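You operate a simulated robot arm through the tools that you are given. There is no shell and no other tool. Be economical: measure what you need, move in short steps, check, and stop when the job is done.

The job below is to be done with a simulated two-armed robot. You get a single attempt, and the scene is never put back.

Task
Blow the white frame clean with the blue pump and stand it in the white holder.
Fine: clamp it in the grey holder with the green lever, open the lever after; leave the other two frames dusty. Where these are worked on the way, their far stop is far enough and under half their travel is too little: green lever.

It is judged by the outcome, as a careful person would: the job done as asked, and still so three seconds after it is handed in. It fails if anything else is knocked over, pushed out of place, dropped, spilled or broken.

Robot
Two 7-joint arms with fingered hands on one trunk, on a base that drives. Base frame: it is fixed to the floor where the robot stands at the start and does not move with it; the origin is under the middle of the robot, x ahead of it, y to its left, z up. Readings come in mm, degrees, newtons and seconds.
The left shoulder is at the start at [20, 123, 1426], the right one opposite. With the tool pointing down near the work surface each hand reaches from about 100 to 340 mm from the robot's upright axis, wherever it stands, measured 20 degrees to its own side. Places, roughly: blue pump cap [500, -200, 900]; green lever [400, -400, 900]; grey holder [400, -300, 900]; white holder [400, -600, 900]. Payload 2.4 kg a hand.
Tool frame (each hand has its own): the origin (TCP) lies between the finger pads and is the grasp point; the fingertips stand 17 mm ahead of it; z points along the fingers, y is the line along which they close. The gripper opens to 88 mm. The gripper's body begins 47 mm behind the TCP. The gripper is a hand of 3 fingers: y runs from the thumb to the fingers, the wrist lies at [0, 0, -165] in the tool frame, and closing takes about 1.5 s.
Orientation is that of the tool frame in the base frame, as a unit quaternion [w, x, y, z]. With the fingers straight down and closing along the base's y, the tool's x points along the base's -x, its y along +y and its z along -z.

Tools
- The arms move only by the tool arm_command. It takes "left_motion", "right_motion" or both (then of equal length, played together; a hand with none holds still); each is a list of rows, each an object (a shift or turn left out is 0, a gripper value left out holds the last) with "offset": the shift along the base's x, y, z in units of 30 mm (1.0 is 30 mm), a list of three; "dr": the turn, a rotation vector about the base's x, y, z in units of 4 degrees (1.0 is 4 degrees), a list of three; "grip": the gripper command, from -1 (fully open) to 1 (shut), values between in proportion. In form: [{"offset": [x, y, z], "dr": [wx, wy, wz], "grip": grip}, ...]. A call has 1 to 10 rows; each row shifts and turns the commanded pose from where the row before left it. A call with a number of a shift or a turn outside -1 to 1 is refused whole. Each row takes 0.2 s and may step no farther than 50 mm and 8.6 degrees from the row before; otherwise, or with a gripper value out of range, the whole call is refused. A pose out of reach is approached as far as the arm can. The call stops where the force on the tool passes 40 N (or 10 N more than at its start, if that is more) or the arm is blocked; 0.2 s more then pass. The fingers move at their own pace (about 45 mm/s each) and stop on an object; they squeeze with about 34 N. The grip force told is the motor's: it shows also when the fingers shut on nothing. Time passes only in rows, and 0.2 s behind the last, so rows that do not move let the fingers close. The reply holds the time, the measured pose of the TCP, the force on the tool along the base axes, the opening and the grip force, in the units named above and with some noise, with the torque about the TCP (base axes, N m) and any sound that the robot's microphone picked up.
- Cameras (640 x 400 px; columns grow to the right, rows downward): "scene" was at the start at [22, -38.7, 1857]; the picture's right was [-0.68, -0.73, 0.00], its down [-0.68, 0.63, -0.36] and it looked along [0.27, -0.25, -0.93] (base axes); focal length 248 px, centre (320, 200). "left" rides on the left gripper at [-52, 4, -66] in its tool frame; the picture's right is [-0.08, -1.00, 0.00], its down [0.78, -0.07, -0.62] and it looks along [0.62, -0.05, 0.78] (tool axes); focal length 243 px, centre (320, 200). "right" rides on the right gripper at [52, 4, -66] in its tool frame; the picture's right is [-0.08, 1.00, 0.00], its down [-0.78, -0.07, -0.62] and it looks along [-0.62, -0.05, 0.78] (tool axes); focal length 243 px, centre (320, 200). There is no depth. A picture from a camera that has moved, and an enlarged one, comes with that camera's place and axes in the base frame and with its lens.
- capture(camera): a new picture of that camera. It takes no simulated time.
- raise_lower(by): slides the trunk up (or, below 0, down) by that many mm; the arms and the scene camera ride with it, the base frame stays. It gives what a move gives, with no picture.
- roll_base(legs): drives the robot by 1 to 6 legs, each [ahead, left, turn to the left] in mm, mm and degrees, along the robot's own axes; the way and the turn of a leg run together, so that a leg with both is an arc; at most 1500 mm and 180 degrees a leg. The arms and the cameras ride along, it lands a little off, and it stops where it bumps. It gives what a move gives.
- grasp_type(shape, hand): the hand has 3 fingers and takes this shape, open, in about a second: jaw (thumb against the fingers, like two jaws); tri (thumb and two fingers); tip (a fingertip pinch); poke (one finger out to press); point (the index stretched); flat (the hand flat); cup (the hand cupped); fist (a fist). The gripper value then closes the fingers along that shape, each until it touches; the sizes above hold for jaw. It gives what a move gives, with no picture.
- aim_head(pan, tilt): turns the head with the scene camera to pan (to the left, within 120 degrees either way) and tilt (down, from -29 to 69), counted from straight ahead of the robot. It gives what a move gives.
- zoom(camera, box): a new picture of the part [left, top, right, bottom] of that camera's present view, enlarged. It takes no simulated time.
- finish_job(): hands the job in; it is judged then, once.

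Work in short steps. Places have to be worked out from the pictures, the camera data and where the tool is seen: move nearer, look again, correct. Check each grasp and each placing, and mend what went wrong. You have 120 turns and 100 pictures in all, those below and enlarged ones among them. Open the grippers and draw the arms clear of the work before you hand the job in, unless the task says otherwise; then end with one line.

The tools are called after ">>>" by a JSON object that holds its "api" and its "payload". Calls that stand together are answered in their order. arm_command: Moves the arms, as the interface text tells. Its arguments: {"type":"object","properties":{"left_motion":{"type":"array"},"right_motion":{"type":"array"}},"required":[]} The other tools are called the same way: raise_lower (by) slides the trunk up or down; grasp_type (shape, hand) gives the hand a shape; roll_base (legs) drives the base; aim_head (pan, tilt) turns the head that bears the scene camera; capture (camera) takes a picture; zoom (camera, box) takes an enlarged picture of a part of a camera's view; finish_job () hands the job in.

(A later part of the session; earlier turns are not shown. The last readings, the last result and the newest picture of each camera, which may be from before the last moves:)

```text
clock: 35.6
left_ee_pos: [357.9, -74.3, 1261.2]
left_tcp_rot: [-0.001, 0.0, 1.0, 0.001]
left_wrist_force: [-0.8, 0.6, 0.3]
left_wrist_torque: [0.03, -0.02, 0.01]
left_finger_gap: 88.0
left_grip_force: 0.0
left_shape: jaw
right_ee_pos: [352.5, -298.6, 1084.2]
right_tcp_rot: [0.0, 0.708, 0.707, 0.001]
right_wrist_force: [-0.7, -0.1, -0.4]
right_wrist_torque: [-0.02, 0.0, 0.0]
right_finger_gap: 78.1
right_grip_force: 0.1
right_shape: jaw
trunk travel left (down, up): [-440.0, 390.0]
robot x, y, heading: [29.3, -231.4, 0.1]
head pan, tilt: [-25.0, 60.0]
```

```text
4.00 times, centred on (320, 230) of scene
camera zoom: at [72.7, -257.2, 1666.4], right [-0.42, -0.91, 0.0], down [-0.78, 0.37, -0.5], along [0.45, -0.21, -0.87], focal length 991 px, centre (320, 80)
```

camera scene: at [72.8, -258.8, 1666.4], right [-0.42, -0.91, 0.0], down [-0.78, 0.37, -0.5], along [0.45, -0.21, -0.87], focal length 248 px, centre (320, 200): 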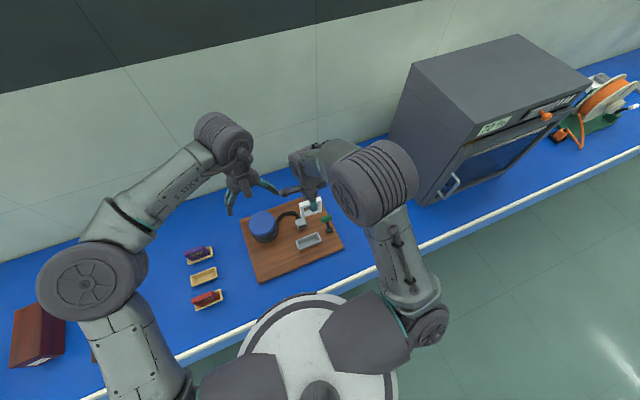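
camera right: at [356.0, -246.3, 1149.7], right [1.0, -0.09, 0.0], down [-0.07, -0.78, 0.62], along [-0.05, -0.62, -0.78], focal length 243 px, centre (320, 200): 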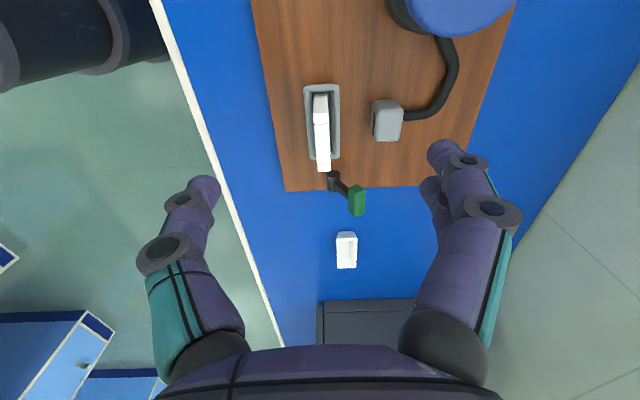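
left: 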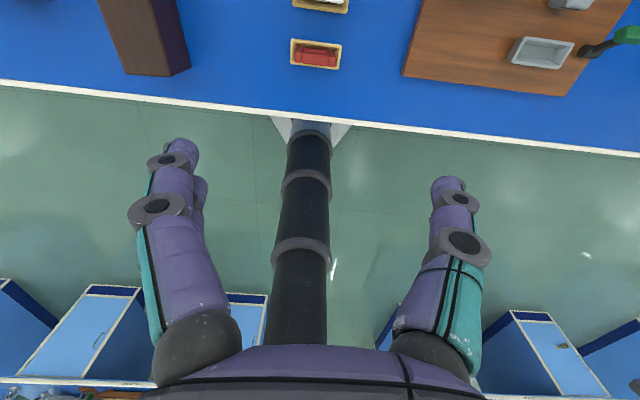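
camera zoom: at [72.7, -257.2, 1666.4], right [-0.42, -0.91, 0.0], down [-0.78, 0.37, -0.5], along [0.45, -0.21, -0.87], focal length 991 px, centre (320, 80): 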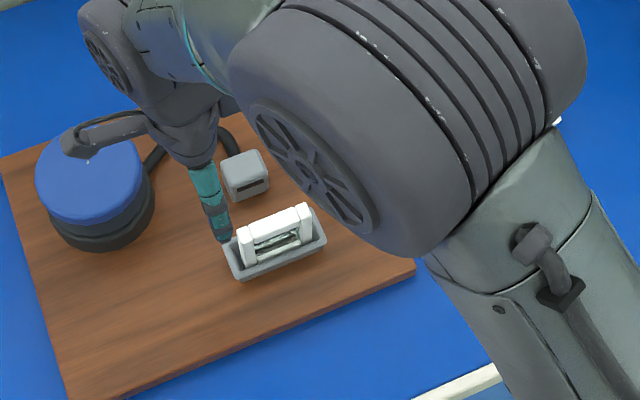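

Triangulated: lever pivot ≈ [360, -426, 883], green knob ≈ [386, -427, 927], so the lever leans away about 30° from upright. I move the hand, part-open as a cage, over the knob.

>>> {"api": "arm_command", "payload": {"right_motion": [{"offset": [0.3, -0.9, 0], "grip": 0.0}, {"offset": [0.3, -0.9, 0]}, {"offset": [0.3, -0.9, 0]}, {"offset": [0.2, -0.9, -0.5]}, {"offset": [0, -0.7, -1]}, {"offset": [0, 0, -1]}, {}]}}

>>> {"api": "capture", "payload": {"camera": "right"}}

>>> {"api": "capture", "payload": {"camera": "scene"}}

```text
clock: 37.2
left_ee_pos: [358.6, -74.6, 1261.7]
left_tcp_rot: [-0.002, 0.0, 1.0, 0.002]
left_wrist_force: [0.1, 0.2, 0.6]
left_wrist_torque: [-0.01, -0.03, 0.02]
left_finger_gap: 87.8
left_grip_force: 0.0
left_shape: jaw
right_ee_pos: [384.6, -427.7, 1007.6]
right_tcp_rot: [0.0, 0.707, 0.707, 0.0]
right_wrist_force: [-0.7, -0.4, -0.4]
right_wrist_torque: [-0.01, 0.04, 0.0]
right_finger_gap: 44.3
right_grip_force: 0.0
right_shape: jaw
trunk travel left (down, up): [-440.0, 390.0]
robot x, y, heading: [31.9, -229.0, -0.2]
head pan, tilt: [-25.0, 60.0]
```

```text
66 pictures are left
camera right: at [388.6, -375.5, 1074.2], right [1.0, -0.09, 0.0], down [-0.07, -0.78, 0.62], along [-0.05, -0.62, -0.78], focal length 243 px, centre (320, 200)
```

right: 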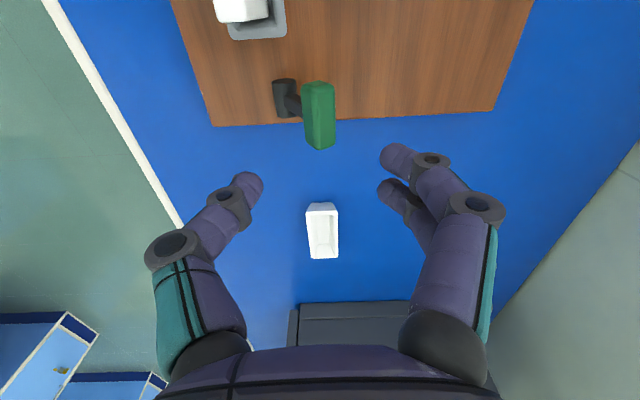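

```text
65 pictures are left
camera scene: at [72.5, -257.7, 1666.4], right [-0.42, -0.91, 0.0], down [-0.78, 0.37, -0.5], along [0.45, -0.21, -0.87], focal length 248 px, centre (320, 200)
```

scene: 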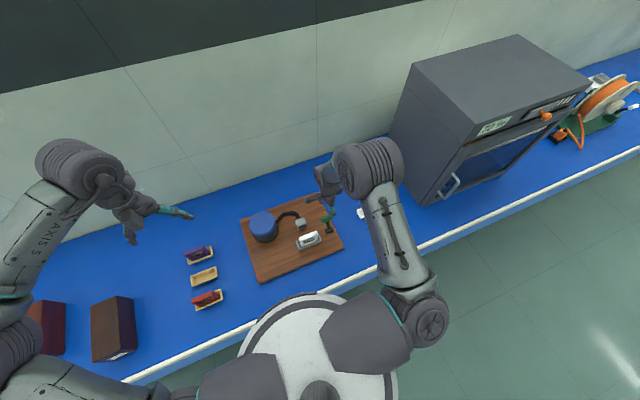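

The knob is centred at x≈385, y≈-424, about 19 mm thick. I lower the cage around it to z≈930.

>>> {"api": "arm_command", "payload": {"right_motion": [{"offset": [0, 0.1, -0.9], "grip": 0.1}, {"offset": [0, 0, -0.9]}, {"offset": [0, 0, -0.75]}, {}]}}

>>> {"api": "capture", "payload": {"camera": "right"}}

```text
clock: 38.2
left_ee_pos: [358.4, -74.6, 1261.6]
left_tcp_rot: [-0.001, 0.0, 1.0, 0.002]
left_wrist_force: [1.4, -0.5, 0.9]
left_wrist_torque: [0.02, 0.01, -0.02]
left_finger_gap: 87.8
left_grip_force: 0.0
left_shape: jaw
right_ee_pos: [384.9, -424.3, 931.3]
right_tcp_rot: [0.0, 0.708, 0.706, 0.0]
right_wrist_force: [-0.4, -0.4, 0.2]
right_wrist_torque: [-0.01, 0.01, 0.0]
right_finger_gap: 39.9
right_grip_force: 0.0
right_shape: jaw
trunk travel left (down, up): [-440.0, 390.0]
robot x, y, heading: [31.0, -231.2, -0.4]
head pan, tilt: [-25.0, 60.0]
```

```text
64 pictures are left
camera right: at [387.8, -372.0, 997.5], right [1.0, -0.09, 0.0], down [-0.07, -0.78, 0.62], along [-0.05, -0.62, -0.78], focal length 243 px, centre (320, 200)
```

right: 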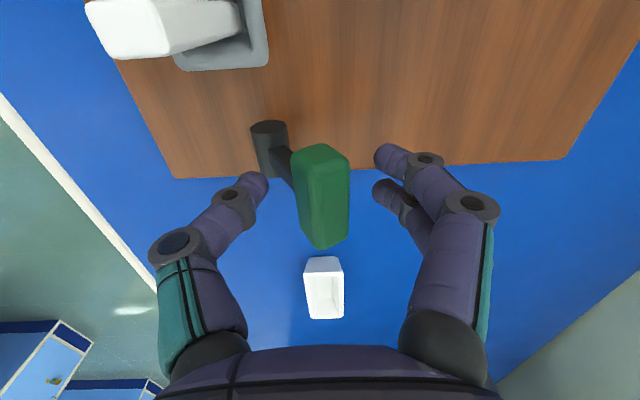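

The knob sits between thumb and fingers. I test the direction gently by moving the cage -x.

>>> {"api": "arm_command", "payload": {"right_motion": [{"offset": [-0.3, 0, 0]}, {"offset": [-0.25, 0, 0.05]}, {"offset": [-0.2, 0, 0.05]}, {}]}}

>>> {"api": "capture", "payload": {"camera": "right"}}

```text
clock: 39.2
left_ee_pos: [357.8, -74.8, 1260.8]
left_tcp_rot: [-0.001, 0.001, 1.0, 0.002]
left_wrist_force: [-0.5, 0.6, 0.5]
left_wrist_torque: [-0.02, -0.01, 0.01]
left_finger_gap: 87.9
left_grip_force: 0.2
left_shape: jaw
right_ee_pos: [363.0, -425.6, 934.6]
right_tcp_rot: [0.001, 0.708, 0.706, 0.001]
right_wrist_force: [1.9, 0.3, 0.3]
right_wrist_torque: [0.0, 0.01, -0.04]
right_finger_gap: 41.9
right_grip_force: 0.1
right_shape: jaw
trunk travel left (down, up): [-440.0, 390.0]
robot x, y, heading: [30.8, -231.8, -0.0]
head pan, tilt: [-25.0, 60.0]
```

```text
63 pictures are left
camera right: at [366.2, -372.5, 1000.9], right [1.0, -0.09, 0.0], down [-0.07, -0.78, 0.62], along [-0.05, -0.62, -0.78], focal length 243 px, centre (320, 200)
```

right: 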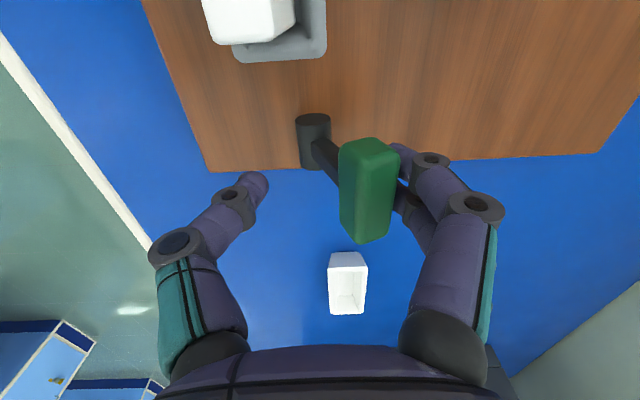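

Contact is only light and the knob seems to have followed a few mm. I continue another 20 mm along the arc.

>>> {"api": "arm_command", "payload": {"right_motion": [{"offset": [-0.2, 0, 0.05]}, {"offset": [-0.2, 0, 0.05]}, {"offset": [-0.2, 0, 0]}, {}]}}

>>> {"api": "capture", "payload": {"camera": "right"}}

```text
clock: 40.2
left_ee_pos: [357.6, -75.1, 1261.6]
left_tcp_rot: [-0.001, -0.001, 1.0, 0.001]
left_wrist_force: [-0.9, -0.2, -0.3]
left_wrist_torque: [-0.01, 0.03, 0.0]
left_finger_gap: 88.1
left_grip_force: 0.0
left_shape: jaw
right_ee_pos: [344.2, -425.0, 938.6]
right_tcp_rot: [0.0, 0.708, 0.706, 0.0]
right_wrist_force: [0.5, 0.0, 0.4]
right_wrist_torque: [0.01, 0.0, 0.01]
right_finger_gap: 40.8
right_grip_force: 0.1
right_shape: jaw
trunk travel left (down, up): [-440.0, 390.0]
robot x, y, heading: [31.9, -228.1, -0.2]
head pan, tilt: [-25.0, 60.0]
```

```text
62 pictures are left
camera right: at [348.0, -372.9, 1003.8], right [1.0, -0.09, 0.0], down [-0.07, -0.78, 0.62], along [-0.05, -0.62, -0.78], focal length 243 px, centre (320, 200)
```

right: 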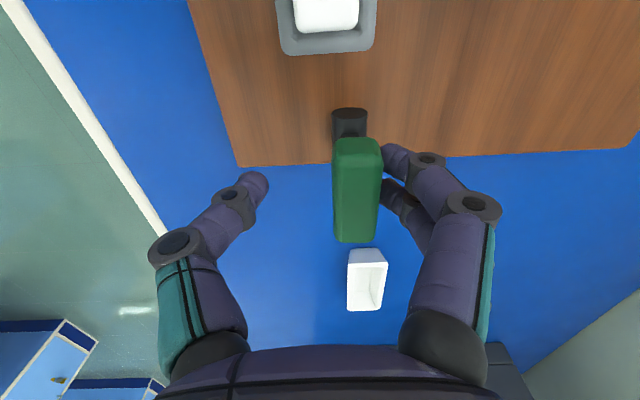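

The lever swings freely towards -x and is now upright. I follow its arc farther down.

>>> {"api": "arm_command", "payload": {"right_motion": [{"offset": [-0.25, 0, 0]}, {"offset": [-0.25, 0, -0.1]}, {"offset": [-0.25, 0, -0.2]}, {"offset": [-0.25, 0, -0.2]}, {}]}}

>>> {"api": "capture", "payload": {"camera": "right"}}

```text
clock: 41.4
left_ee_pos: [358.0, -75.1, 1262.3]
left_tcp_rot: [-0.002, 0.0, 1.0, 0.002]
left_wrist_force: [-0.9, 0.0, 0.2]
left_wrist_torque: [-0.02, 0.01, -0.02]
left_finger_gap: 88.1
left_grip_force: 0.0
left_shape: jaw
right_ee_pos: [315.4, -425.3, 922.1]
right_tcp_rot: [0.002, 0.708, 0.707, 0.002]
right_wrist_force: [5.8, -2.6, 14.6]
right_wrist_torque: [-0.09, -0.57, -0.1]
right_finger_gap: 45.1
right_grip_force: 0.1
right_shape: jaw
trunk travel left (down, up): [-440.0, 390.0]
robot x, y, heading: [28.9, -228.1, -0.1]
head pan, tilt: [-25.0, 60.0]
```

```text
61 pictures are left
camera right: at [318.6, -373.0, 988.9], right [1.0, -0.09, 0.0], down [-0.07, -0.78, 0.62], along [-0.05, -0.62, -0.78], focal length 243 px, centre (320, 200)
```

right: 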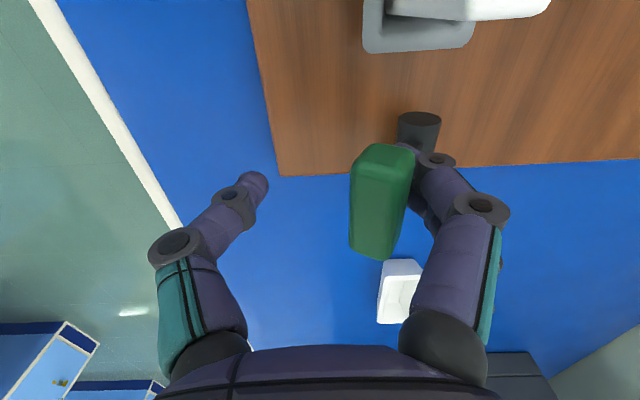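

The lever is about 30° past upright; the fingertips ride on its arm (14 N). I lift slightly so they bear on the knob's upper back and push on.

>>> {"api": "arm_command", "payload": {"right_motion": [{"offset": [0, 0, 0.4]}, {"offset": [-0.3, 0, -0.1]}, {"offset": [-0.3, 0, -0.2]}, {"offset": [-0.2, 0, -0.2]}, {}]}}

>>> {"api": "capture", "payload": {"camera": "right"}}

```text
clock: 42.6
left_ee_pos: [359.7, -75.9, 1262.7]
left_tcp_rot: [-0.002, 0.001, 1.0, 0.002]
left_wrist_force: [0.2, -0.2, 0.0]
left_wrist_torque: [0.02, 0.0, -0.02]
left_finger_gap: 88.1
left_grip_force: 0.1
left_shape: jaw
right_ee_pos: [293.5, -426.7, 920.1]
right_tcp_rot: [0.003, 0.708, 0.706, 0.003]
right_wrist_force: [23.4, -11.2, 27.1]
right_wrist_torque: [-0.09, -1.35, -0.62]
right_finger_gap: 55.6
right_grip_force: 0.1
right_shape: jaw
trunk travel left (down, up): [-440.0, 390.0]
robot x, y, heading: [32.6, -230.4, -0.1]
head pan, tilt: [-25.0, 60.0]
```

```text
60 pictures are left
camera right: at [297.1, -373.4, 985.8], right [1.0, -0.09, 0.01], down [-0.07, -0.78, 0.62], along [-0.05, -0.62, -0.78], focal length 243 px, centre (320, 200)
```

right: 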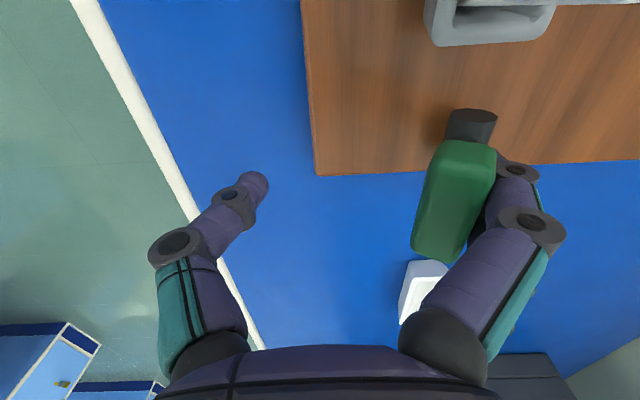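

The knob stays at x≈336 although I push with over 20 N, so this looks like the far stop (±30° from upright). I back off, lift, and check where the lever stays.

>>> {"api": "arm_command", "payload": {"right_motion": [{"offset": [0.3, 0, 0]}, {"offset": [0.3, 0, 0.2]}, {"offset": [0.2, 0, 0.6]}, {"offset": [0, 0, 1]}, {"offset": [0, 0, 1]}, {"offset": [0, 0.5, 1]}, {}]}}

>>> {"api": "capture", "payload": {"camera": "right"}}

```text
clock: 44.2
left_ee_pos: [357.8, -73.3, 1261.3]
left_tcp_rot: [-0.001, 0.0, 1.0, 0.003]
left_wrist_force: [-0.3, -0.8, -0.1]
left_wrist_torque: [0.0, 0.01, 0.02]
left_finger_gap: 87.7
left_grip_force: 0.1
left_shape: jaw
right_ee_pos: [314.8, -411.8, 1033.0]
right_tcp_rot: [-0.001, 0.708, 0.706, 0.0]
right_wrist_force: [0.0, -0.4, 0.4]
right_wrist_torque: [0.0, 0.0, 0.02]
right_finger_gap: 39.8
right_grip_force: 0.0
right_shape: jaw
trunk travel left (down, up): [-440.0, 390.0]
robot x, y, heading: [30.8, -227.5, 0.2]
head pan, tilt: [-25.0, 60.0]
```

```text
59 pictures are left
camera right: at [318.5, -358.7, 1099.7], right [1.0, -0.09, 0.0], down [-0.07, -0.78, 0.62], along [-0.05, -0.62, -0.78], focal length 243 px, centre (320, 200)
```

right: 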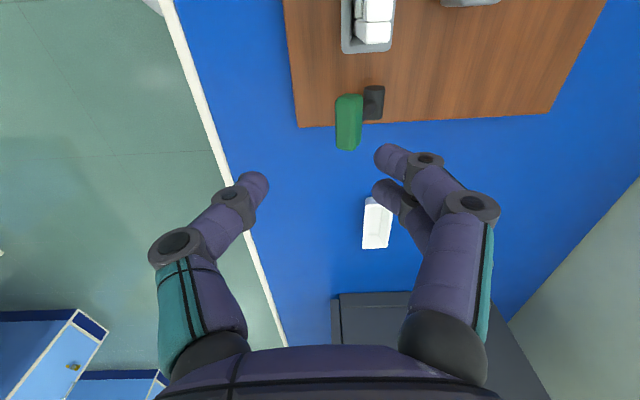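

The lever stays at about 31° to the near side — the far stop. The pump cap top triangulates to about [452, -228, 935]. I drive the robot left for reach, and close the right fingers.

>>> {"api": "roll_base", "payload": {"legs": [[0, 120, 0]]}}

>>> {"api": "arm_command", "payload": {"right_motion": [{"offset": [0.9, 0.5, 0.3], "grip": 1}, {"offset": [0.9, 0.5, 0]}, {"offset": [0.9, 0.5, 0]}, {"offset": [0.9, 0.3, 0]}, {"offset": [0.9, 0, 0]}, {}, {}]}}

>>> {"api": "capture", "payload": {"camera": "right"}}

>>> {"api": "capture", "payload": {"camera": "scene"}}

```text
clock: 45.4
left_ee_pos: [358.3, 48.3, 1260.7]
left_tcp_rot: [-0.001, 0.0, 1.0, 0.001]
left_wrist_force: [-0.3, 0.3, 0.1]
left_wrist_torque: [0.02, -0.02, -0.01]
left_finger_gap: 88.1
left_grip_force: 0.1
left_shape: jaw
right_ee_pos: [315.0, -289.7, 1034.1]
right_tcp_rot: [0.0, 0.708, 0.707, 0.001]
right_wrist_force: [-0.6, 0.8, 1.2]
right_wrist_torque: [0.0, 0.02, -0.03]
right_finger_gap: 39.9
right_grip_force: 0.0
right_shape: jaw
trunk travel left (down, up): [-440.0, 390.0]
robot x, y, heading: [29.1, -111.5, -0.1]
head pan, tilt: [-25.0, 60.0]
```

```text
clock: 47.0
left_ee_pos: [358.3, 46.1, 1261.3]
left_tcp_rot: [-0.001, 0.001, 1.0, 0.003]
left_wrist_force: [0.5, -0.4, 0.1]
left_wrist_torque: [0.0, 0.02, 0.04]
left_finger_gap: 87.9
left_grip_force: 0.1
left_shape: jaw
right_ee_pos: [451.3, -236.8, 1043.8]
right_tcp_rot: [0.0, 0.708, 0.706, 0.0]
right_wrist_force: [0.2, 0.2, 0.2]
right_wrist_torque: [0.01, -0.01, -0.02]
right_finger_gap: 0.0
right_grip_force: 33.8
right_shape: jaw
trunk travel left (down, up): [-440.0, 390.0]
robot x, y, heading: [34.4, -109.4, 0.1]
head pan, tilt: [-25.0, 60.0]
```

```text
58 pictures are left
camera right: at [454.1, -183.3, 1108.4], right [1.0, -0.09, 0.0], down [-0.07, -0.78, 0.62], along [-0.05, -0.62, -0.78], focal length 243 px, centre (320, 200)
```

right: 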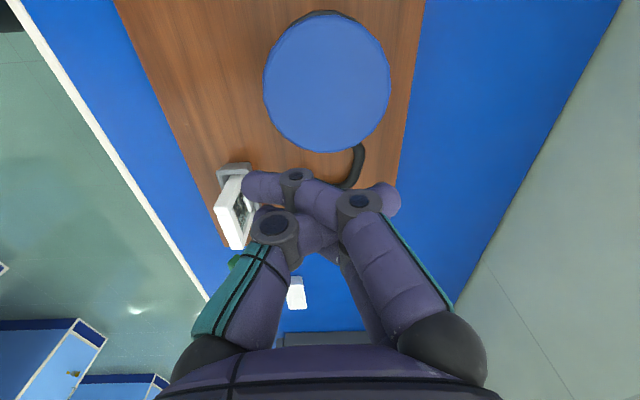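

```text
57 pictures are left
camera scene: at [73.3, -136.8, 1666.4], right [-0.42, -0.91, 0.0], down [-0.78, 0.37, -0.5], along [0.45, -0.21, -0.87], focal length 248 px, centre (320, 200)
```

scene: 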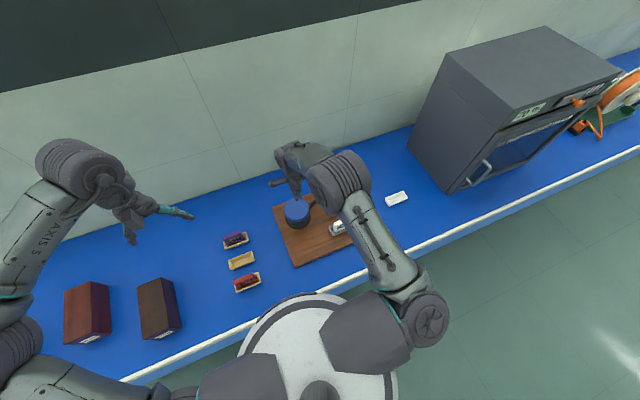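

Closed jaw fingers cross over, so I use a fist for pressing the cap, centred at about [454, -225].

>>> {"api": "grasp_type", "payload": {"hand": "right", "shape": "fist"}}

>>> {"api": "arm_command", "payload": {"right_motion": [{"offset": [0.1, 0.37, 0], "grip": 1}, {"offset": [0, 0, -0.5]}, {"offset": [0, 0, -0.5]}, {}]}}

>>> {"api": "capture", "payload": {"camera": "right"}}

```text
clock: 47.9
left_ee_pos: [358.3, 46.4, 1261.5]
left_tcp_rot: [-0.002, 0.0, 1.0, 0.002]
left_wrist_force: [0.3, 0.6, 0.5]
left_wrist_torque: [0.02, 0.0, 0.01]
left_finger_gap: 87.9
left_grip_force: 0.0
left_shape: jaw
right_ee_pos: [450.4, -235.9, 1042.3]
right_tcp_rot: [0.0, 0.707, 0.707, 0.001]
right_wrist_force: [0.3, -0.4, -0.2]
right_wrist_torque: [-0.02, 0.0, 0.0]
right_finger_gap: 0.2
right_grip_force: 0.1
right_shape: fist
trunk travel left (down, up): [-440.0, 390.0]
robot x, y, heading: [30.3, -105.5, -0.1]
head pan, tilt: [-25.0, 60.0]
```

```text
clock: 48.9
left_ee_pos: [358.4, 45.9, 1261.4]
left_tcp_rot: [-0.001, 0.0, 1.0, 0.002]
left_wrist_force: [0.6, 0.1, -0.1]
left_wrist_torque: [-0.02, -0.02, 0.01]
left_finger_gap: 88.1
left_grip_force: 0.1
left_shape: jaw
right_ee_pos: [452.7, -224.4, 1011.3]
right_tcp_rot: [0.0, 0.708, 0.707, 0.001]
right_wrist_force: [-0.5, 0.3, 0.2]
right_wrist_torque: [0.0, 0.03, 0.0]
right_finger_gap: 0.0
right_grip_force: 0.1
right_shape: fist
trunk travel left (down, up): [-440.0, 390.0]
robot x, y, heading: [34.7, -107.6, -0.1]
head pan, tilt: [-25.0, 60.0]
```

```text
56 pictures are left
camera right: at [456.7, -172.7, 1078.1], right [1.0, -0.09, 0.0], down [-0.07, -0.78, 0.62], along [-0.05, -0.62, -0.78], focal length 243 px, centre (320, 200)
```

right: 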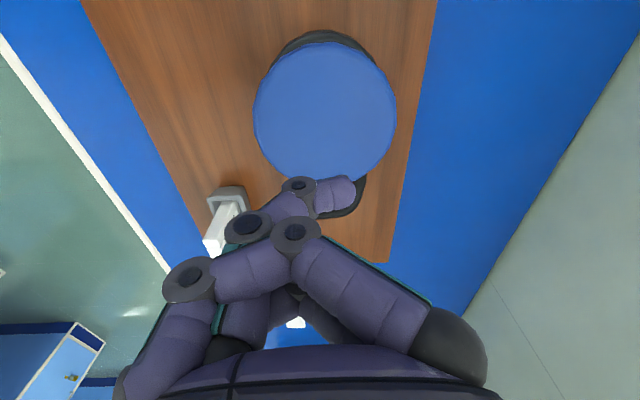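

I press down slowly with the fist and feel for contact.

>>> {"api": "arm_command", "payload": {"right_motion": [{"offset": [0, 0, -0.5]}, {"offset": [0, 0, -0.5]}, {"offset": [0, 0, -0.5]}, {"offset": [0, 0, -0.3]}, {"offset": [0, 0, -0.3]}, {"offset": [0, 0, -0.3]}, {}]}}

>>> {"api": "capture", "payload": {"camera": "right"}}

```text
clock: 50.5
left_ee_pos: [358.6, 46.0, 1261.4]
left_tcp_rot: [-0.001, 0.0, 1.0, 0.002]
left_wrist_force: [-0.7, -1.8, 0.5]
left_wrist_torque: [-0.03, 0.04, 0.02]
left_finger_gap: 87.9
left_grip_force: 0.2
left_shape: jaw
right_ee_pos: [452.4, -227.0, 941.2]
right_tcp_rot: [0.0, 0.708, 0.707, 0.0]
right_wrist_force: [-0.2, -1.4, 5.1]
right_wrist_torque: [0.01, 0.01, -0.01]
right_finger_gap: 0.0
right_grip_force: 0.0
right_shape: fist
trunk travel left (down, up): [-440.0, 390.0]
robot x, y, heading: [32.9, -108.4, -0.1]
head pan, tilt: [-25.0, 60.0]
heard: click
```

```text
55 pictures are left
camera right: at [456.3, -172.7, 1006.4], right [1.0, -0.09, 0.0], down [-0.07, -0.78, 0.62], along [-0.05, -0.62, -0.78], focal length 243 px, centre (320, 200)
```

right: 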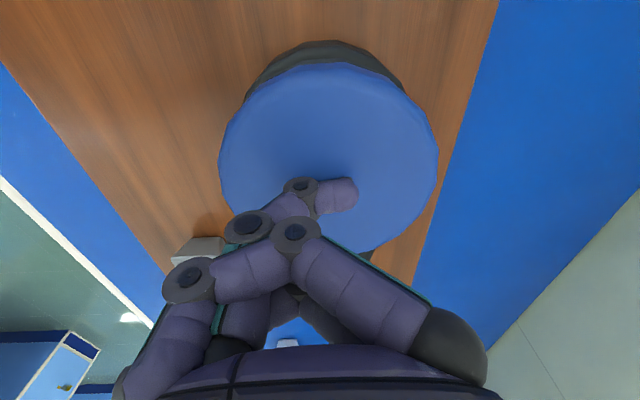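

A click sounded with only 5 N. I press farther to find the pump's bottom.

>>> {"api": "arm_command", "payload": {"right_motion": [{"offset": [0, 0, -0.25]}, {"offset": [0, 0, -0.25]}, {"offset": [0, 0, -0.25]}, {}]}}

>>> {"api": "arm_command", "payload": {"right_motion": [{"offset": [0, 0, 0.5]}, {"offset": [0, 0, 0.6]}, {"offset": [0, 0, 0.5]}, {}]}}

```text
clock: 51.1
left_ee_pos: [354.3, 46.2, 1263.1]
left_tcp_rot: [0.001, 0.0, 1.0, 0.0]
left_wrist_force: [0.1, -1.0, -0.3]
left_wrist_torque: [-0.03, -0.01, 0.04]
left_finger_gap: 87.7
left_grip_force: 0.1
left_shape: jaw
right_ee_pos: [452.0, -225.6, 930.5]
right_tcp_rot: [0.003, 0.707, 0.707, 0.003]
right_wrist_force: [-13.6, -0.3, 35.8]
right_wrist_torque: [0.01, 0.22, 0.0]
right_finger_gap: 0.0
right_grip_force: 0.1
right_shape: fist
trunk travel left (down, up): [-440.0, 390.0]
robot x, y, heading: [32.0, -109.5, -0.1]
head pan, tilt: [-25.0, 60.0]
stopped in row 3 (right hand): the force on the tool passed its limit (the readings are from after the stop); the commanded pose is now the measured one
```

```text
clock: 52.1
left_ee_pos: [358.1, 46.4, 1260.4]
left_tcp_rot: [-0.001, 0.0, 1.0, 0.002]
left_wrist_force: [-0.4, 0.5, 0.2]
left_wrist_torque: [-0.02, -0.01, -0.01]
left_finger_gap: 87.9
left_grip_force: 0.0
left_shape: jaw
right_ee_pos: [453.6, -226.6, 976.7]
right_tcp_rot: [0.002, 0.708, 0.707, 0.002]
right_wrist_force: [0.9, 0.4, 0.9]
right_wrist_torque: [-0.01, 0.0, 0.01]
right_finger_gap: 0.0
right_grip_force: 0.0
right_shape: fist
trunk travel left (down, up): [-440.0, 390.0]
robot x, y, heading: [32.8, -107.2, -0.1]
head pan, tilt: [-25.0, 60.0]
```

The bottom was reached at about z=931 and the cap is released again. I check the dust on the frame.

>>> {"api": "zoom", "payload": {"camera": "scene", "box": [310, 205, 370, 250]}}

```text
8.89 times, centred on (340, 228) of scene
camera zoom: at [72.9, -136.8, 1666.4], right [-0.42, -0.91, 0.0], down [-0.78, 0.37, -0.5], along [0.45, -0.21, -0.87], focal length 2202 px, centre (142, -44)
```

zoom: 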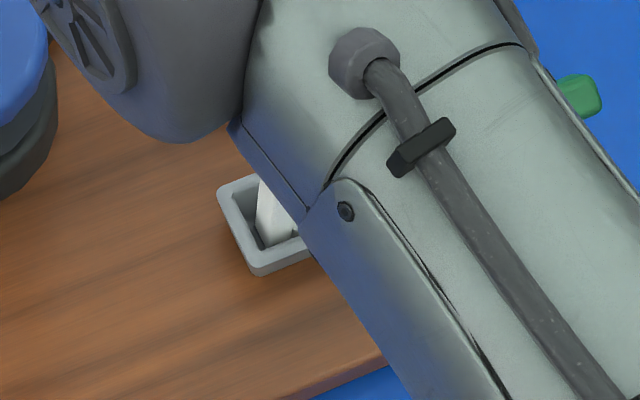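

The arm hides the frame. I give several more full strokes before looking.

>>> {"api": "arm_command", "payload": {"right_motion": [{"offset": [0, 0, -0.6]}, {"offset": [0, 0, -0.5]}, {"offset": [0, 0, -0.3]}, {}, {"offset": [0, 0, 0.4]}, {"offset": [0, 0, 0.5]}, {"offset": [0, 0, 0.5]}, {}]}}

>>> {"api": "arm_command", "payload": {"right_motion": [{"offset": [0, 0, -0.6]}, {"offset": [0, 0, -0.5]}, {"offset": [0, 0, -0.3]}, {}, {"offset": [0, 0, 0.4]}, {"offset": [0, 0, 0.5]}, {"offset": [0, 0, 0.5]}, {}]}}

>>> {"api": "arm_command", "payload": {"right_motion": [{"offset": [0, 0, -0.6]}, {"offset": [0, 0, -0.5]}, {"offset": [0, 0, -0.3]}, {}, {"offset": [0, 0, 0.4]}, {"offset": [0, 0, 0.5]}, {"offset": [0, 0, 0.5]}, {}]}}

```text
clock: 54.0
left_ee_pos: [357.4, 45.7, 1260.9]
left_tcp_rot: [0.0, -0.001, 1.0, 0.002]
left_wrist_force: [-0.6, -1.1, -0.3]
left_wrist_torque: [0.0, 0.01, 0.0]
left_finger_gap: 87.9
left_grip_force: 0.0
left_shape: jaw
right_ee_pos: [453.6, -225.9, 976.2]
right_tcp_rot: [0.002, 0.708, 0.707, 0.002]
right_wrist_force: [-0.1, -0.1, -0.1]
right_wrist_torque: [0.02, 0.01, 0.0]
right_finger_gap: 0.0
right_grip_force: 0.1
right_shape: fist
trunk travel left (down, up): [-440.0, 390.0]
robot x, y, heading: [32.4, -109.1, -0.1]
head pan, tilt: [-25.0, 60.0]
heard: click
```

```text
clock: 55.8
left_ee_pos: [359.4, 47.9, 1261.0]
left_tcp_rot: [-0.001, 0.0, 1.0, 0.001]
left_wrist_force: [-0.6, 0.0, -0.7]
left_wrist_torque: [-0.02, -0.01, 0.01]
left_finger_gap: 87.9
left_grip_force: 0.1
left_shape: jaw
right_ee_pos: [454.7, -224.3, 975.5]
right_tcp_rot: [0.001, 0.707, 0.707, 0.003]
right_wrist_force: [-0.1, 0.0, 0.1]
right_wrist_torque: [-0.04, -0.01, 0.02]
right_finger_gap: 0.1
right_grip_force: 0.1
right_shape: fist
trunk travel left (down, up): [-440.0, 390.0]
robot x, y, heading: [30.9, -107.8, -0.3]
head pan, tilt: [-25.0, 60.0]
heard: click
```

```text
clock: 57.5
left_ee_pos: [358.5, 45.9, 1261.0]
left_tcp_rot: [-0.001, 0.001, 1.0, 0.002]
left_wrist_force: [-0.1, 0.1, -0.4]
left_wrist_torque: [0.04, 0.0, 0.0]
left_finger_gap: 87.9
left_grip_force: 0.0
left_shape: jaw
right_ee_pos: [454.5, -224.8, 975.8]
right_tcp_rot: [0.0, 0.708, 0.706, 0.002]
right_wrist_force: [-0.4, -0.6, -0.3]
right_wrist_torque: [0.03, 0.01, 0.01]
right_finger_gap: 0.0
right_grip_force: 0.1
right_shape: fist
trunk travel left (down, up): [-440.0, 390.0]
robot x, y, heading: [31.8, -107.9, -0.2]
head pan, tilt: [-25.0, 60.0]
heard: click
```

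Four strokes, each with a click. I lift the hand and draw it aside to see the frame with the scene camera.

>>> {"api": "arm_command", "payload": {"right_motion": [{"offset": [0, 0.5, 1]}, {"offset": [-0.5, 0.5, 1]}, {"offset": [-1, 0.8, 0.9]}, {"offset": [-1, 0.8, 0.5]}, {"offset": [-1, 0.8, 0]}, {"offset": [-1, 0.8, 0]}, {"offset": [-0.5, 0.8, 0]}, {}]}}

>>> {"api": "zoom", "payload": {"camera": "scene", "box": [310, 205, 370, 250]}}

```text
clock: 59.4
left_ee_pos: [357.6, 46.8, 1261.1]
left_tcp_rot: [-0.001, 0.0, 1.0, 0.002]
left_wrist_force: [-0.1, -0.2, 0.5]
left_wrist_torque: [-0.02, 0.0, 0.01]
left_finger_gap: 87.9
left_grip_force: 0.0
left_shape: jaw
right_ee_pos: [305.0, -75.4, 1078.9]
right_tcp_rot: [0.002, 0.708, 0.707, 0.002]
right_wrist_force: [0.4, -0.3, -0.2]
right_wrist_torque: [0.02, 0.01, 0.0]
right_finger_gap: 0.0
right_grip_force: 0.0
right_shape: fist
trunk travel left (down, up): [-440.0, 390.0]
robot x, y, heading: [31.9, -107.3, -0.2]
head pan, tilt: [-25.0, 60.0]
```

```text
8.89 times, centred on (340, 228) of scene
camera zoom: at [72.8, -136.9, 1666.4], right [-0.42, -0.91, 0.0], down [-0.78, 0.37, -0.5], along [0.45, -0.21, -0.87], focal length 2202 px, centre (142, -44)
```

zoom: 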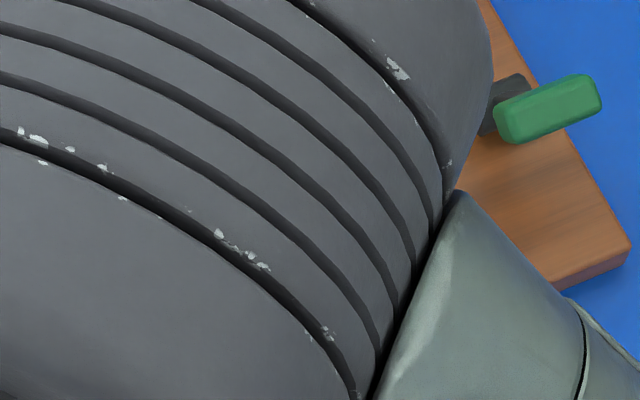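

The elbow hides it. I drive right again to the place from which the frame and lever were well visible, and put the hand over towards the lever.

>>> {"api": "roll_base", "payload": {"legs": [[0, -120, 0]]}}

>>> {"api": "arm_command", "payload": {"right_motion": [{"offset": [0.3, -1, 0]}, {"offset": [0.3, -1, 0]}, {"offset": [0.2, -1, 0]}, {"offset": [0.2, -1, 0]}, {"offset": [0, -1, 0]}, {"offset": [0, -1, 0]}, {"offset": [0, -1, 0]}, {"offset": [0, -1, 0]}, {}]}}

>>> {"api": "capture", "payload": {"camera": "scene"}}

```text
clock: 60.6
left_ee_pos: [357.7, -76.3, 1261.3]
left_tcp_rot: [0.0, 0.001, 1.0, 0.001]
left_wrist_force: [0.7, -0.1, -0.3]
left_wrist_torque: [-0.01, -0.04, 0.0]
left_finger_gap: 87.7
left_grip_force: 0.1
left_shape: jaw
right_ee_pos: [304.2, -198.8, 1078.9]
right_tcp_rot: [0.001, 0.707, 0.707, 0.003]
right_wrist_force: [0.1, -0.2, -0.6]
right_wrist_torque: [0.02, 0.0, 0.01]
right_finger_gap: 0.0
right_grip_force: 0.0
right_shape: fist
trunk travel left (down, up): [-440.0, 390.0]
robot x, y, heading: [32.3, -230.9, -0.2]
head pan, tilt: [-25.0, 60.0]
```

```text
clock: 62.6
left_ee_pos: [357.8, -72.9, 1261.9]
left_tcp_rot: [-0.001, -0.001, 1.0, 0.001]
left_wrist_force: [0.8, 0.1, -0.1]
left_wrist_torque: [0.02, 0.0, -0.02]
left_finger_gap: 87.8
left_grip_force: 0.1
left_shape: jaw
right_ee_pos: [333.1, -435.9, 1078.5]
right_tcp_rot: [0.002, 0.708, 0.707, 0.002]
right_wrist_force: [0.7, -0.8, 0.4]
right_wrist_torque: [0.04, -0.01, 0.02]
right_finger_gap: 0.0
right_grip_force: 0.1
right_shape: fist
trunk travel left (down, up): [-440.0, 390.0]
robot x, y, heading: [31.7, -227.2, -0.2]
head pan, tilt: [-25.0, 60.0]
```

```text
52 pictures are left
camera scene: at [72.7, -257.0, 1666.4], right [-0.42, -0.91, 0.0], down [-0.78, 0.37, -0.5], along [0.45, -0.21, -0.87], focal length 248 px, centre (320, 200)
```

scene: 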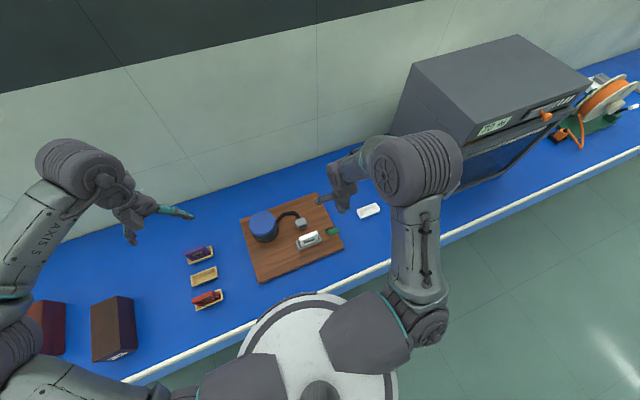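

Now the frame is visible; I enlarge it.

>>> {"api": "zoom", "payload": {"camera": "scene", "box": [290, 222, 342, 258]}}

>>> {"api": "zoom", "payload": {"camera": "scene", "box": [175, 235, 235, 315]}}

```text
11.11 times, centred on (316, 240) of scene
camera zoom: at [72.7, -257.0, 1666.4], right [-0.42, -0.91, 0.0], down [-0.78, 0.37, -0.5], along [0.45, -0.21, -0.87], focal length 2753 px, centre (364, -244)
```

zoom: 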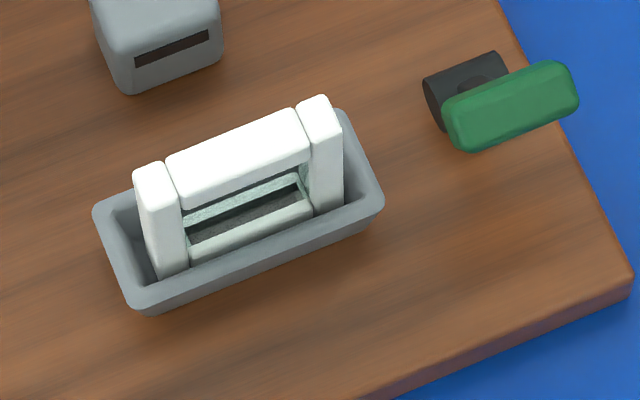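

```text
5.00 times, centred on (205, 275) of scene
camera zoom: at [72.7, -257.0, 1666.4], right [-0.42, -0.91, 0.0], down [-0.78, 0.37, -0.5], along [0.45, -0.21, -0.87], focal length 1239 px, centre (895, -175)
```

zoom: 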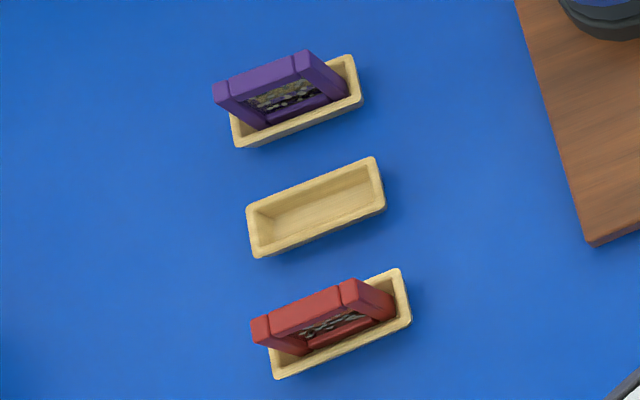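

The white frame's window looks clean (no dust blobs), and the other two are untouched. I now return the hand to jaw shape and bring it over the knob to open the lever.

>>> {"api": "grasp_type", "payload": {"hand": "right", "shape": "jaw"}}

>>> {"api": "arm_command", "payload": {"right_motion": [{"offset": [0, 0.37, -0.8], "grip": 0}, {"offset": [0, 0, -0.8]}, {"offset": [0, 0, -0.8]}, {}, {}]}}

>>> {"api": "capture", "payload": {"camera": "right"}}

```text
clock: 63.5
left_ee_pos: [357.7, -74.4, 1261.1]
left_tcp_rot: [-0.001, 0.0, 1.0, 0.002]
left_wrist_force: [0.6, 0.5, 0.0]
left_wrist_torque: [0.02, -0.01, 0.0]
left_finger_gap: 87.7
left_grip_force: 0.0
left_shape: jaw
right_ee_pos: [333.6, -436.6, 1078.1]
right_tcp_rot: [0.002, 0.708, 0.706, 0.002]
right_wrist_force: [0.7, -0.3, 0.1]
right_wrist_torque: [0.02, -0.02, 0.0]
right_finger_gap: 88.0
right_grip_force: 0.1
right_shape: jaw
trunk travel left (down, up): [-440.0, 390.0]
robot x, y, heading: [33.7, -227.8, 0.1]
head pan, tilt: [-25.0, 60.0]
```

```text
clock: 64.7
left_ee_pos: [358.1, -73.8, 1261.7]
left_tcp_rot: [-0.001, 0.0, 1.0, 0.001]
left_wrist_force: [-0.5, 0.1, 0.4]
left_wrist_torque: [-0.01, 0.03, -0.03]
left_finger_gap: 87.8
left_grip_force: 0.1
left_shape: jaw
right_ee_pos: [333.4, -425.4, 1006.2]
right_tcp_rot: [0.001, 0.708, 0.706, 0.003]
right_wrist_force: [0.7, 0.0, -0.2]
right_wrist_torque: [-0.02, -0.01, -0.02]
right_finger_gap: 44.6
right_grip_force: 0.1
right_shape: jaw
trunk travel left (down, up): [-440.0, 390.0]
robot x, y, heading: [31.5, -228.4, -0.0]
head pan, tilt: [-25.0, 60.0]
```

```text
49 pictures are left
camera right: at [337.4, -372.7, 1072.0], right [1.0, -0.09, 0.0], down [-0.07, -0.78, 0.62], along [-0.05, -0.62, -0.78], focal length 243 px, centre (320, 200)
```

right: 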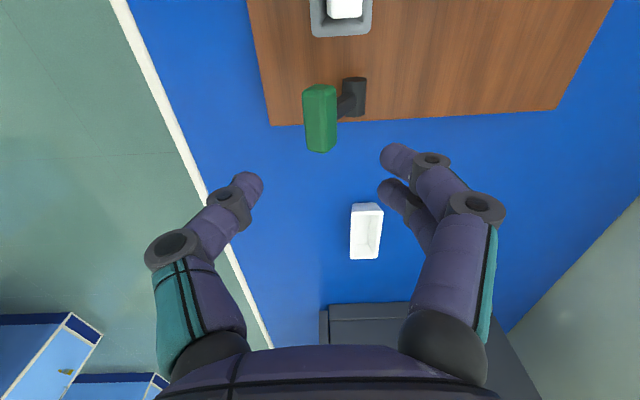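

The knob is centred again. I lower the cage to z≈938 and push the lever back to +x with the thumb.

>>> {"api": "arm_command", "payload": {"right_motion": [{"offset": [0, 0, -0.8]}, {"offset": [0, 0, -0.8]}, {"offset": [0, 0, -0.65]}, {}, {"offset": [0.4, 0, 0]}, {"offset": [0.4, 0, 0]}, {"offset": [0.4, 0, 0]}, {}]}}

>>> {"api": "capture", "payload": {"camera": "right"}}

```text
clock: 66.5
left_ee_pos: [357.6, -73.4, 1261.4]
left_tcp_rot: [-0.002, 0.0, 1.0, 0.001]
left_wrist_force: [0.5, -0.6, -0.2]
left_wrist_torque: [0.0, 0.02, 0.05]
left_finger_gap: 87.7
left_grip_force: 0.1
left_shape: jaw
right_ee_pos: [369.5, -425.5, 939.3]
right_tcp_rot: [0.002, 0.708, 0.706, 0.002]
right_wrist_force: [0.1, 0.4, 0.0]
right_wrist_torque: [0.02, 0.05, 0.0]
right_finger_gap: 45.0
right_grip_force: 0.0
right_shape: jaw
trunk travel left (down, up): [-440.0, 390.0]
robot x, y, heading: [31.8, -227.8, 0.0]
head pan, tilt: [-25.0, 60.0]
```

```text
48 pictures are left
camera right: at [373.2, -373.6, 1004.8], right [1.0, -0.09, 0.0], down [-0.07, -0.78, 0.62], along [-0.05, -0.62, -0.78], focal length 243 px, centre (320, 200)
```

right: 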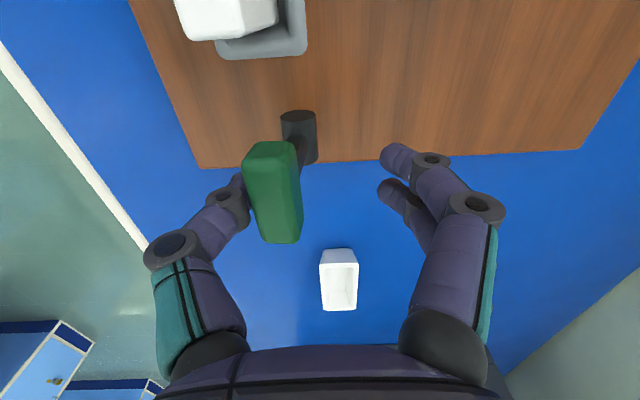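

It follows. I push on to the opening stop.

>>> {"api": "arm_command", "payload": {"right_motion": [{"offset": [0.35, 0, 0]}, {"offset": [0.35, 0, 0]}, {"offset": [0.3, 0, -0.05]}, {"offset": [0.25, 0, -0.05]}, {"offset": [0.1, 0, 0]}, {}]}}

>>> {"api": "capture", "payload": {"camera": "right"}}

```text
clock: 67.9
left_ee_pos: [356.3, -73.9, 1262.2]
left_tcp_rot: [0.0, 0.0, 1.0, 0.002]
left_wrist_force: [0.1, 0.5, 0.3]
left_wrist_torque: [-0.02, 0.01, -0.04]
left_finger_gap: 87.9
left_grip_force: 0.0
left_shape: jaw
right_ee_pos: [409.7, -425.1, 937.2]
right_tcp_rot: [0.002, 0.708, 0.707, 0.002]
right_wrist_force: [-7.1, -0.2, 4.8]
right_wrist_torque: [-0.03, 0.26, 0.02]
right_finger_gap: 48.9
right_grip_force: 0.0
right_shape: jaw
trunk travel left (down, up): [-440.0, 390.0]
robot x, y, heading: [32.2, -227.9, -0.2]
head pan, tilt: [-25.0, 60.0]
```

```text
47 pictures are left
camera right: at [412.8, -372.8, 1002.2], right [1.0, -0.09, 0.0], down [-0.07, -0.78, 0.62], along [-0.05, -0.62, -0.78], focal length 243 px, centre (320, 200)
```

right: 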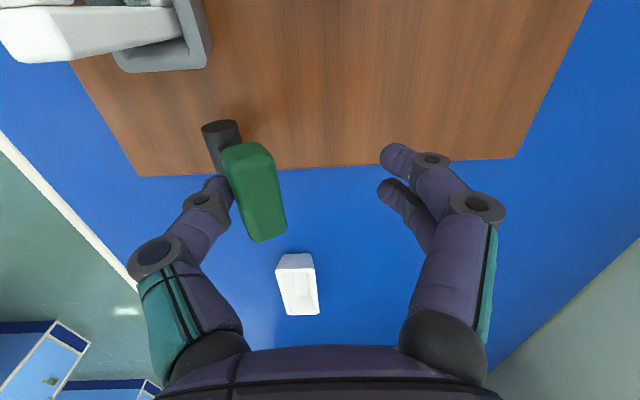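

The knob is at x≈383 with 7 N resistance, close to the stop. A little farther to be sure, then back off and up.

>>> {"api": "arm_command", "payload": {"right_motion": [{"offset": [0.2, 0, 0]}, {"offset": [0.15, 0, 0]}, {}]}}

>>> {"api": "arm_command", "payload": {"right_motion": [{"offset": [-0.5, 0, 0]}, {"offset": [-0.1, 0, 0.6]}, {"offset": [0, 0, 0.9]}, {"offset": [0, 0, 0.9]}, {}]}}

>>> {"api": "capture", "payload": {"camera": "right"}}

```text
clock: 68.7
left_ee_pos: [355.9, -73.5, 1261.9]
left_tcp_rot: [0.0, 0.0, 1.0, 0.001]
left_wrist_force: [-0.2, 0.2, -0.1]
left_wrist_torque: [-0.01, 0.01, -0.01]
left_finger_gap: 87.8
left_grip_force: 0.0
left_shape: jaw
right_ee_pos: [418.9, -424.8, 936.3]
right_tcp_rot: [0.002, 0.708, 0.706, 0.002]
right_wrist_force: [-12.3, -0.3, 2.4]
right_wrist_torque: [-0.01, 0.23, 0.03]
right_finger_gap: 50.7
right_grip_force: 0.1
right_shape: jaw
trunk travel left (down, up): [-440.0, 390.0]
robot x, y, heading: [32.8, -228.1, -0.1]
head pan, tilt: [-25.0, 60.0]
```

```text
clock: 69.9
left_ee_pos: [358.7, -74.0, 1262.1]
left_tcp_rot: [-0.001, 0.0, 1.0, 0.002]
left_wrist_force: [-0.2, -0.1, -0.5]
left_wrist_torque: [0.01, -0.02, 0.04]
left_finger_gap: 87.9
left_grip_force: 0.0
left_shape: jaw
right_ee_pos: [403.3, -425.1, 1008.8]
right_tcp_rot: [0.002, 0.708, 0.707, 0.002]
right_wrist_force: [0.4, 0.4, 0.8]
right_wrist_torque: [0.03, 0.0, 0.06]
right_finger_gap: 44.6
right_grip_force: 0.0
right_shape: jaw
trunk travel left (down, up): [-440.0, 390.0]
robot x, y, heading: [30.6, -230.9, 0.0]
head pan, tilt: [-25.0, 60.0]
```

```text
46 pictures are left
camera right: at [406.8, -372.6, 1074.4], right [1.0, -0.09, 0.0], down [-0.07, -0.78, 0.62], along [-0.05, -0.62, -0.78], focal length 243 px, centre (320, 200)
```

right: 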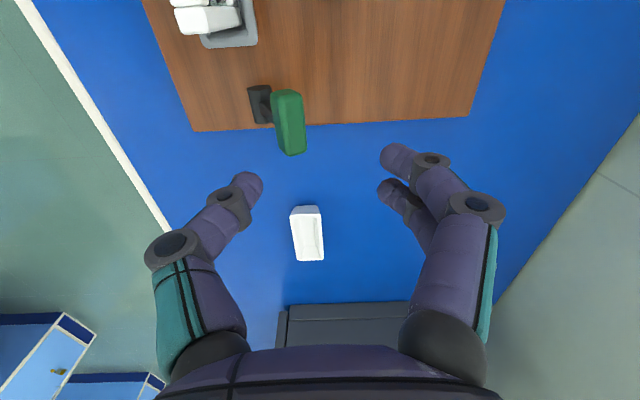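

The lever is back at its starting stop (x≈385). I check the frame's window from this side too.

>>> {"api": "zoom", "payload": {"camera": "right", "box": [165, 0, 265, 60]}}

>>> {"api": "zoom", "payload": {"camera": "scene", "box": [290, 222, 342, 258]}}

```text
6.40 times, centred on (215, 30) of right
camera zoom: at [406.8, -372.6, 1074.4], right [1.0, -0.09, 0.0], down [-0.07, -0.78, 0.62], along [-0.05, -0.62, -0.78], focal length 1553 px, centre (992, 1288)
```

zoom: 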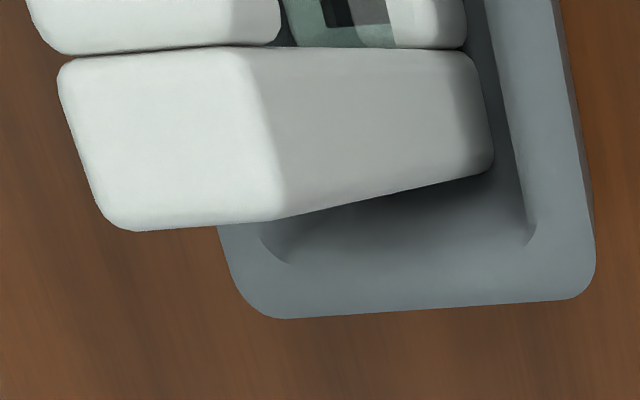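

```text
11.11 times, centred on (316, 240) of scene
camera zoom: at [72.9, -257.5, 1666.4], right [-0.42, -0.91, 0.0], down [-0.78, 0.37, -0.5], along [0.45, -0.21, -0.87], focal length 2753 px, centre (364, -244)
```

zoom: 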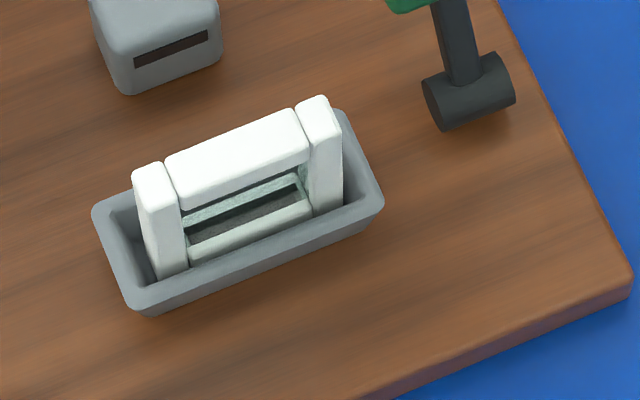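

Clean on both sides. I move the cage over the frame and check alignment before regrasping.

>>> {"api": "arm_command", "payload": {"right_motion": [{"offset": [-0.5, 0.8, 0.3]}, {"offset": [-0.6, 0.9, 0]}, {"offset": [-0.6, 0.9, -0.3], "grip": -0.1}, {"offset": [0, 0, -0.8]}, {}]}}

>>> {"api": "capture", "payload": {"camera": "right"}}

```text
clock: 71.1
left_ee_pos: [358.0, -74.4, 1261.4]
left_tcp_rot: [-0.001, 0.0, 1.0, 0.002]
left_wrist_force: [-0.5, 0.0, -0.2]
left_wrist_torque: [-0.03, 0.03, 0.03]
left_finger_gap: 88.0
left_grip_force: 0.0
left_shape: jaw
right_ee_pos: [352.4, -346.8, 983.2]
right_tcp_rot: [0.002, 0.707, 0.707, 0.002]
right_wrist_force: [-1.6, -0.6, 0.2]
right_wrist_torque: [-0.02, 0.01, 0.01]
right_finger_gap: 48.0
right_grip_force: 0.1
right_shape: jaw
trunk travel left (down, up): [-440.0, 390.0]
robot x, y, heading: [32.3, -228.1, -0.0]
head pan, tilt: [-25.0, 60.0]
```

```text
43 pictures are left
camera right: at [355.6, -294.1, 1049.3], right [1.0, -0.09, 0.01], down [-0.07, -0.78, 0.62], along [-0.05, -0.62, -0.78], focal length 243 px, centre (320, 200)
```

right: 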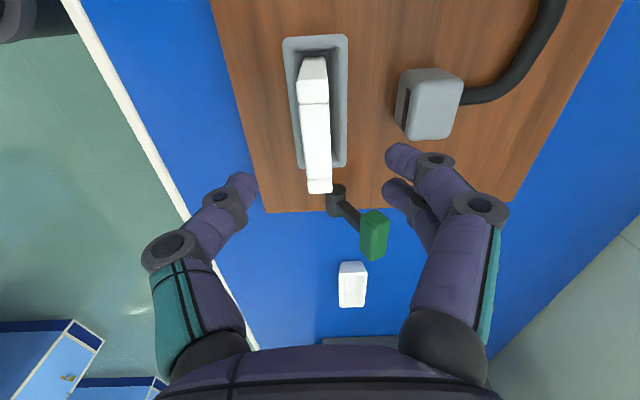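

Aligned within 2 mm. I descend to z≈934 and grip.

>>> {"api": "arm_command", "payload": {"right_motion": [{"offset": [-0.05, 0, -0.7]}, {"offset": [0, 0, -0.6]}, {"offset": [0, 0, -0.35]}, {}, {"grip": 1}, {"grip": 1}, {"grip": 1}, {"grip": 1}, {"grip": 1}, {"grip": 1}]}}

>>> {"api": "capture", "payload": {"camera": "right"}}

```text
clock: 73.3
left_ee_pos: [358.2, -75.5, 1261.7]
left_tcp_rot: [-0.001, 0.0, 1.0, 0.002]
left_wrist_force: [-0.7, -0.4, 0.4]
left_wrist_torque: [-0.02, 0.05, 0.0]
left_finger_gap: 87.7
left_grip_force: 0.0
left_shape: jaw
right_ee_pos: [350.6, -347.0, 932.4]
right_tcp_rot: [0.002, 0.707, 0.707, 0.003]
right_wrist_force: [0.2, -0.3, 0.1]
right_wrist_torque: [-0.01, -0.01, -0.01]
right_finger_gap: 8.1
right_grip_force: 33.9
right_shape: jaw
trunk travel left (down, up): [-440.0, 390.0]
robot x, y, heading: [27.9, -226.6, -0.3]
head pan, tilt: [-25.0, 60.0]
```

```text
42 pictures are left
camera right: at [354.2, -294.5, 999.9], right [1.0, -0.09, 0.0], down [-0.07, -0.78, 0.62], along [-0.05, -0.62, -0.78], focal length 243 px, centre (320, 200)
```

right: 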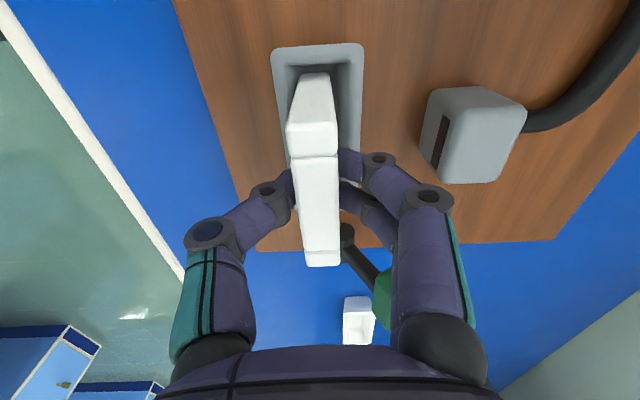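

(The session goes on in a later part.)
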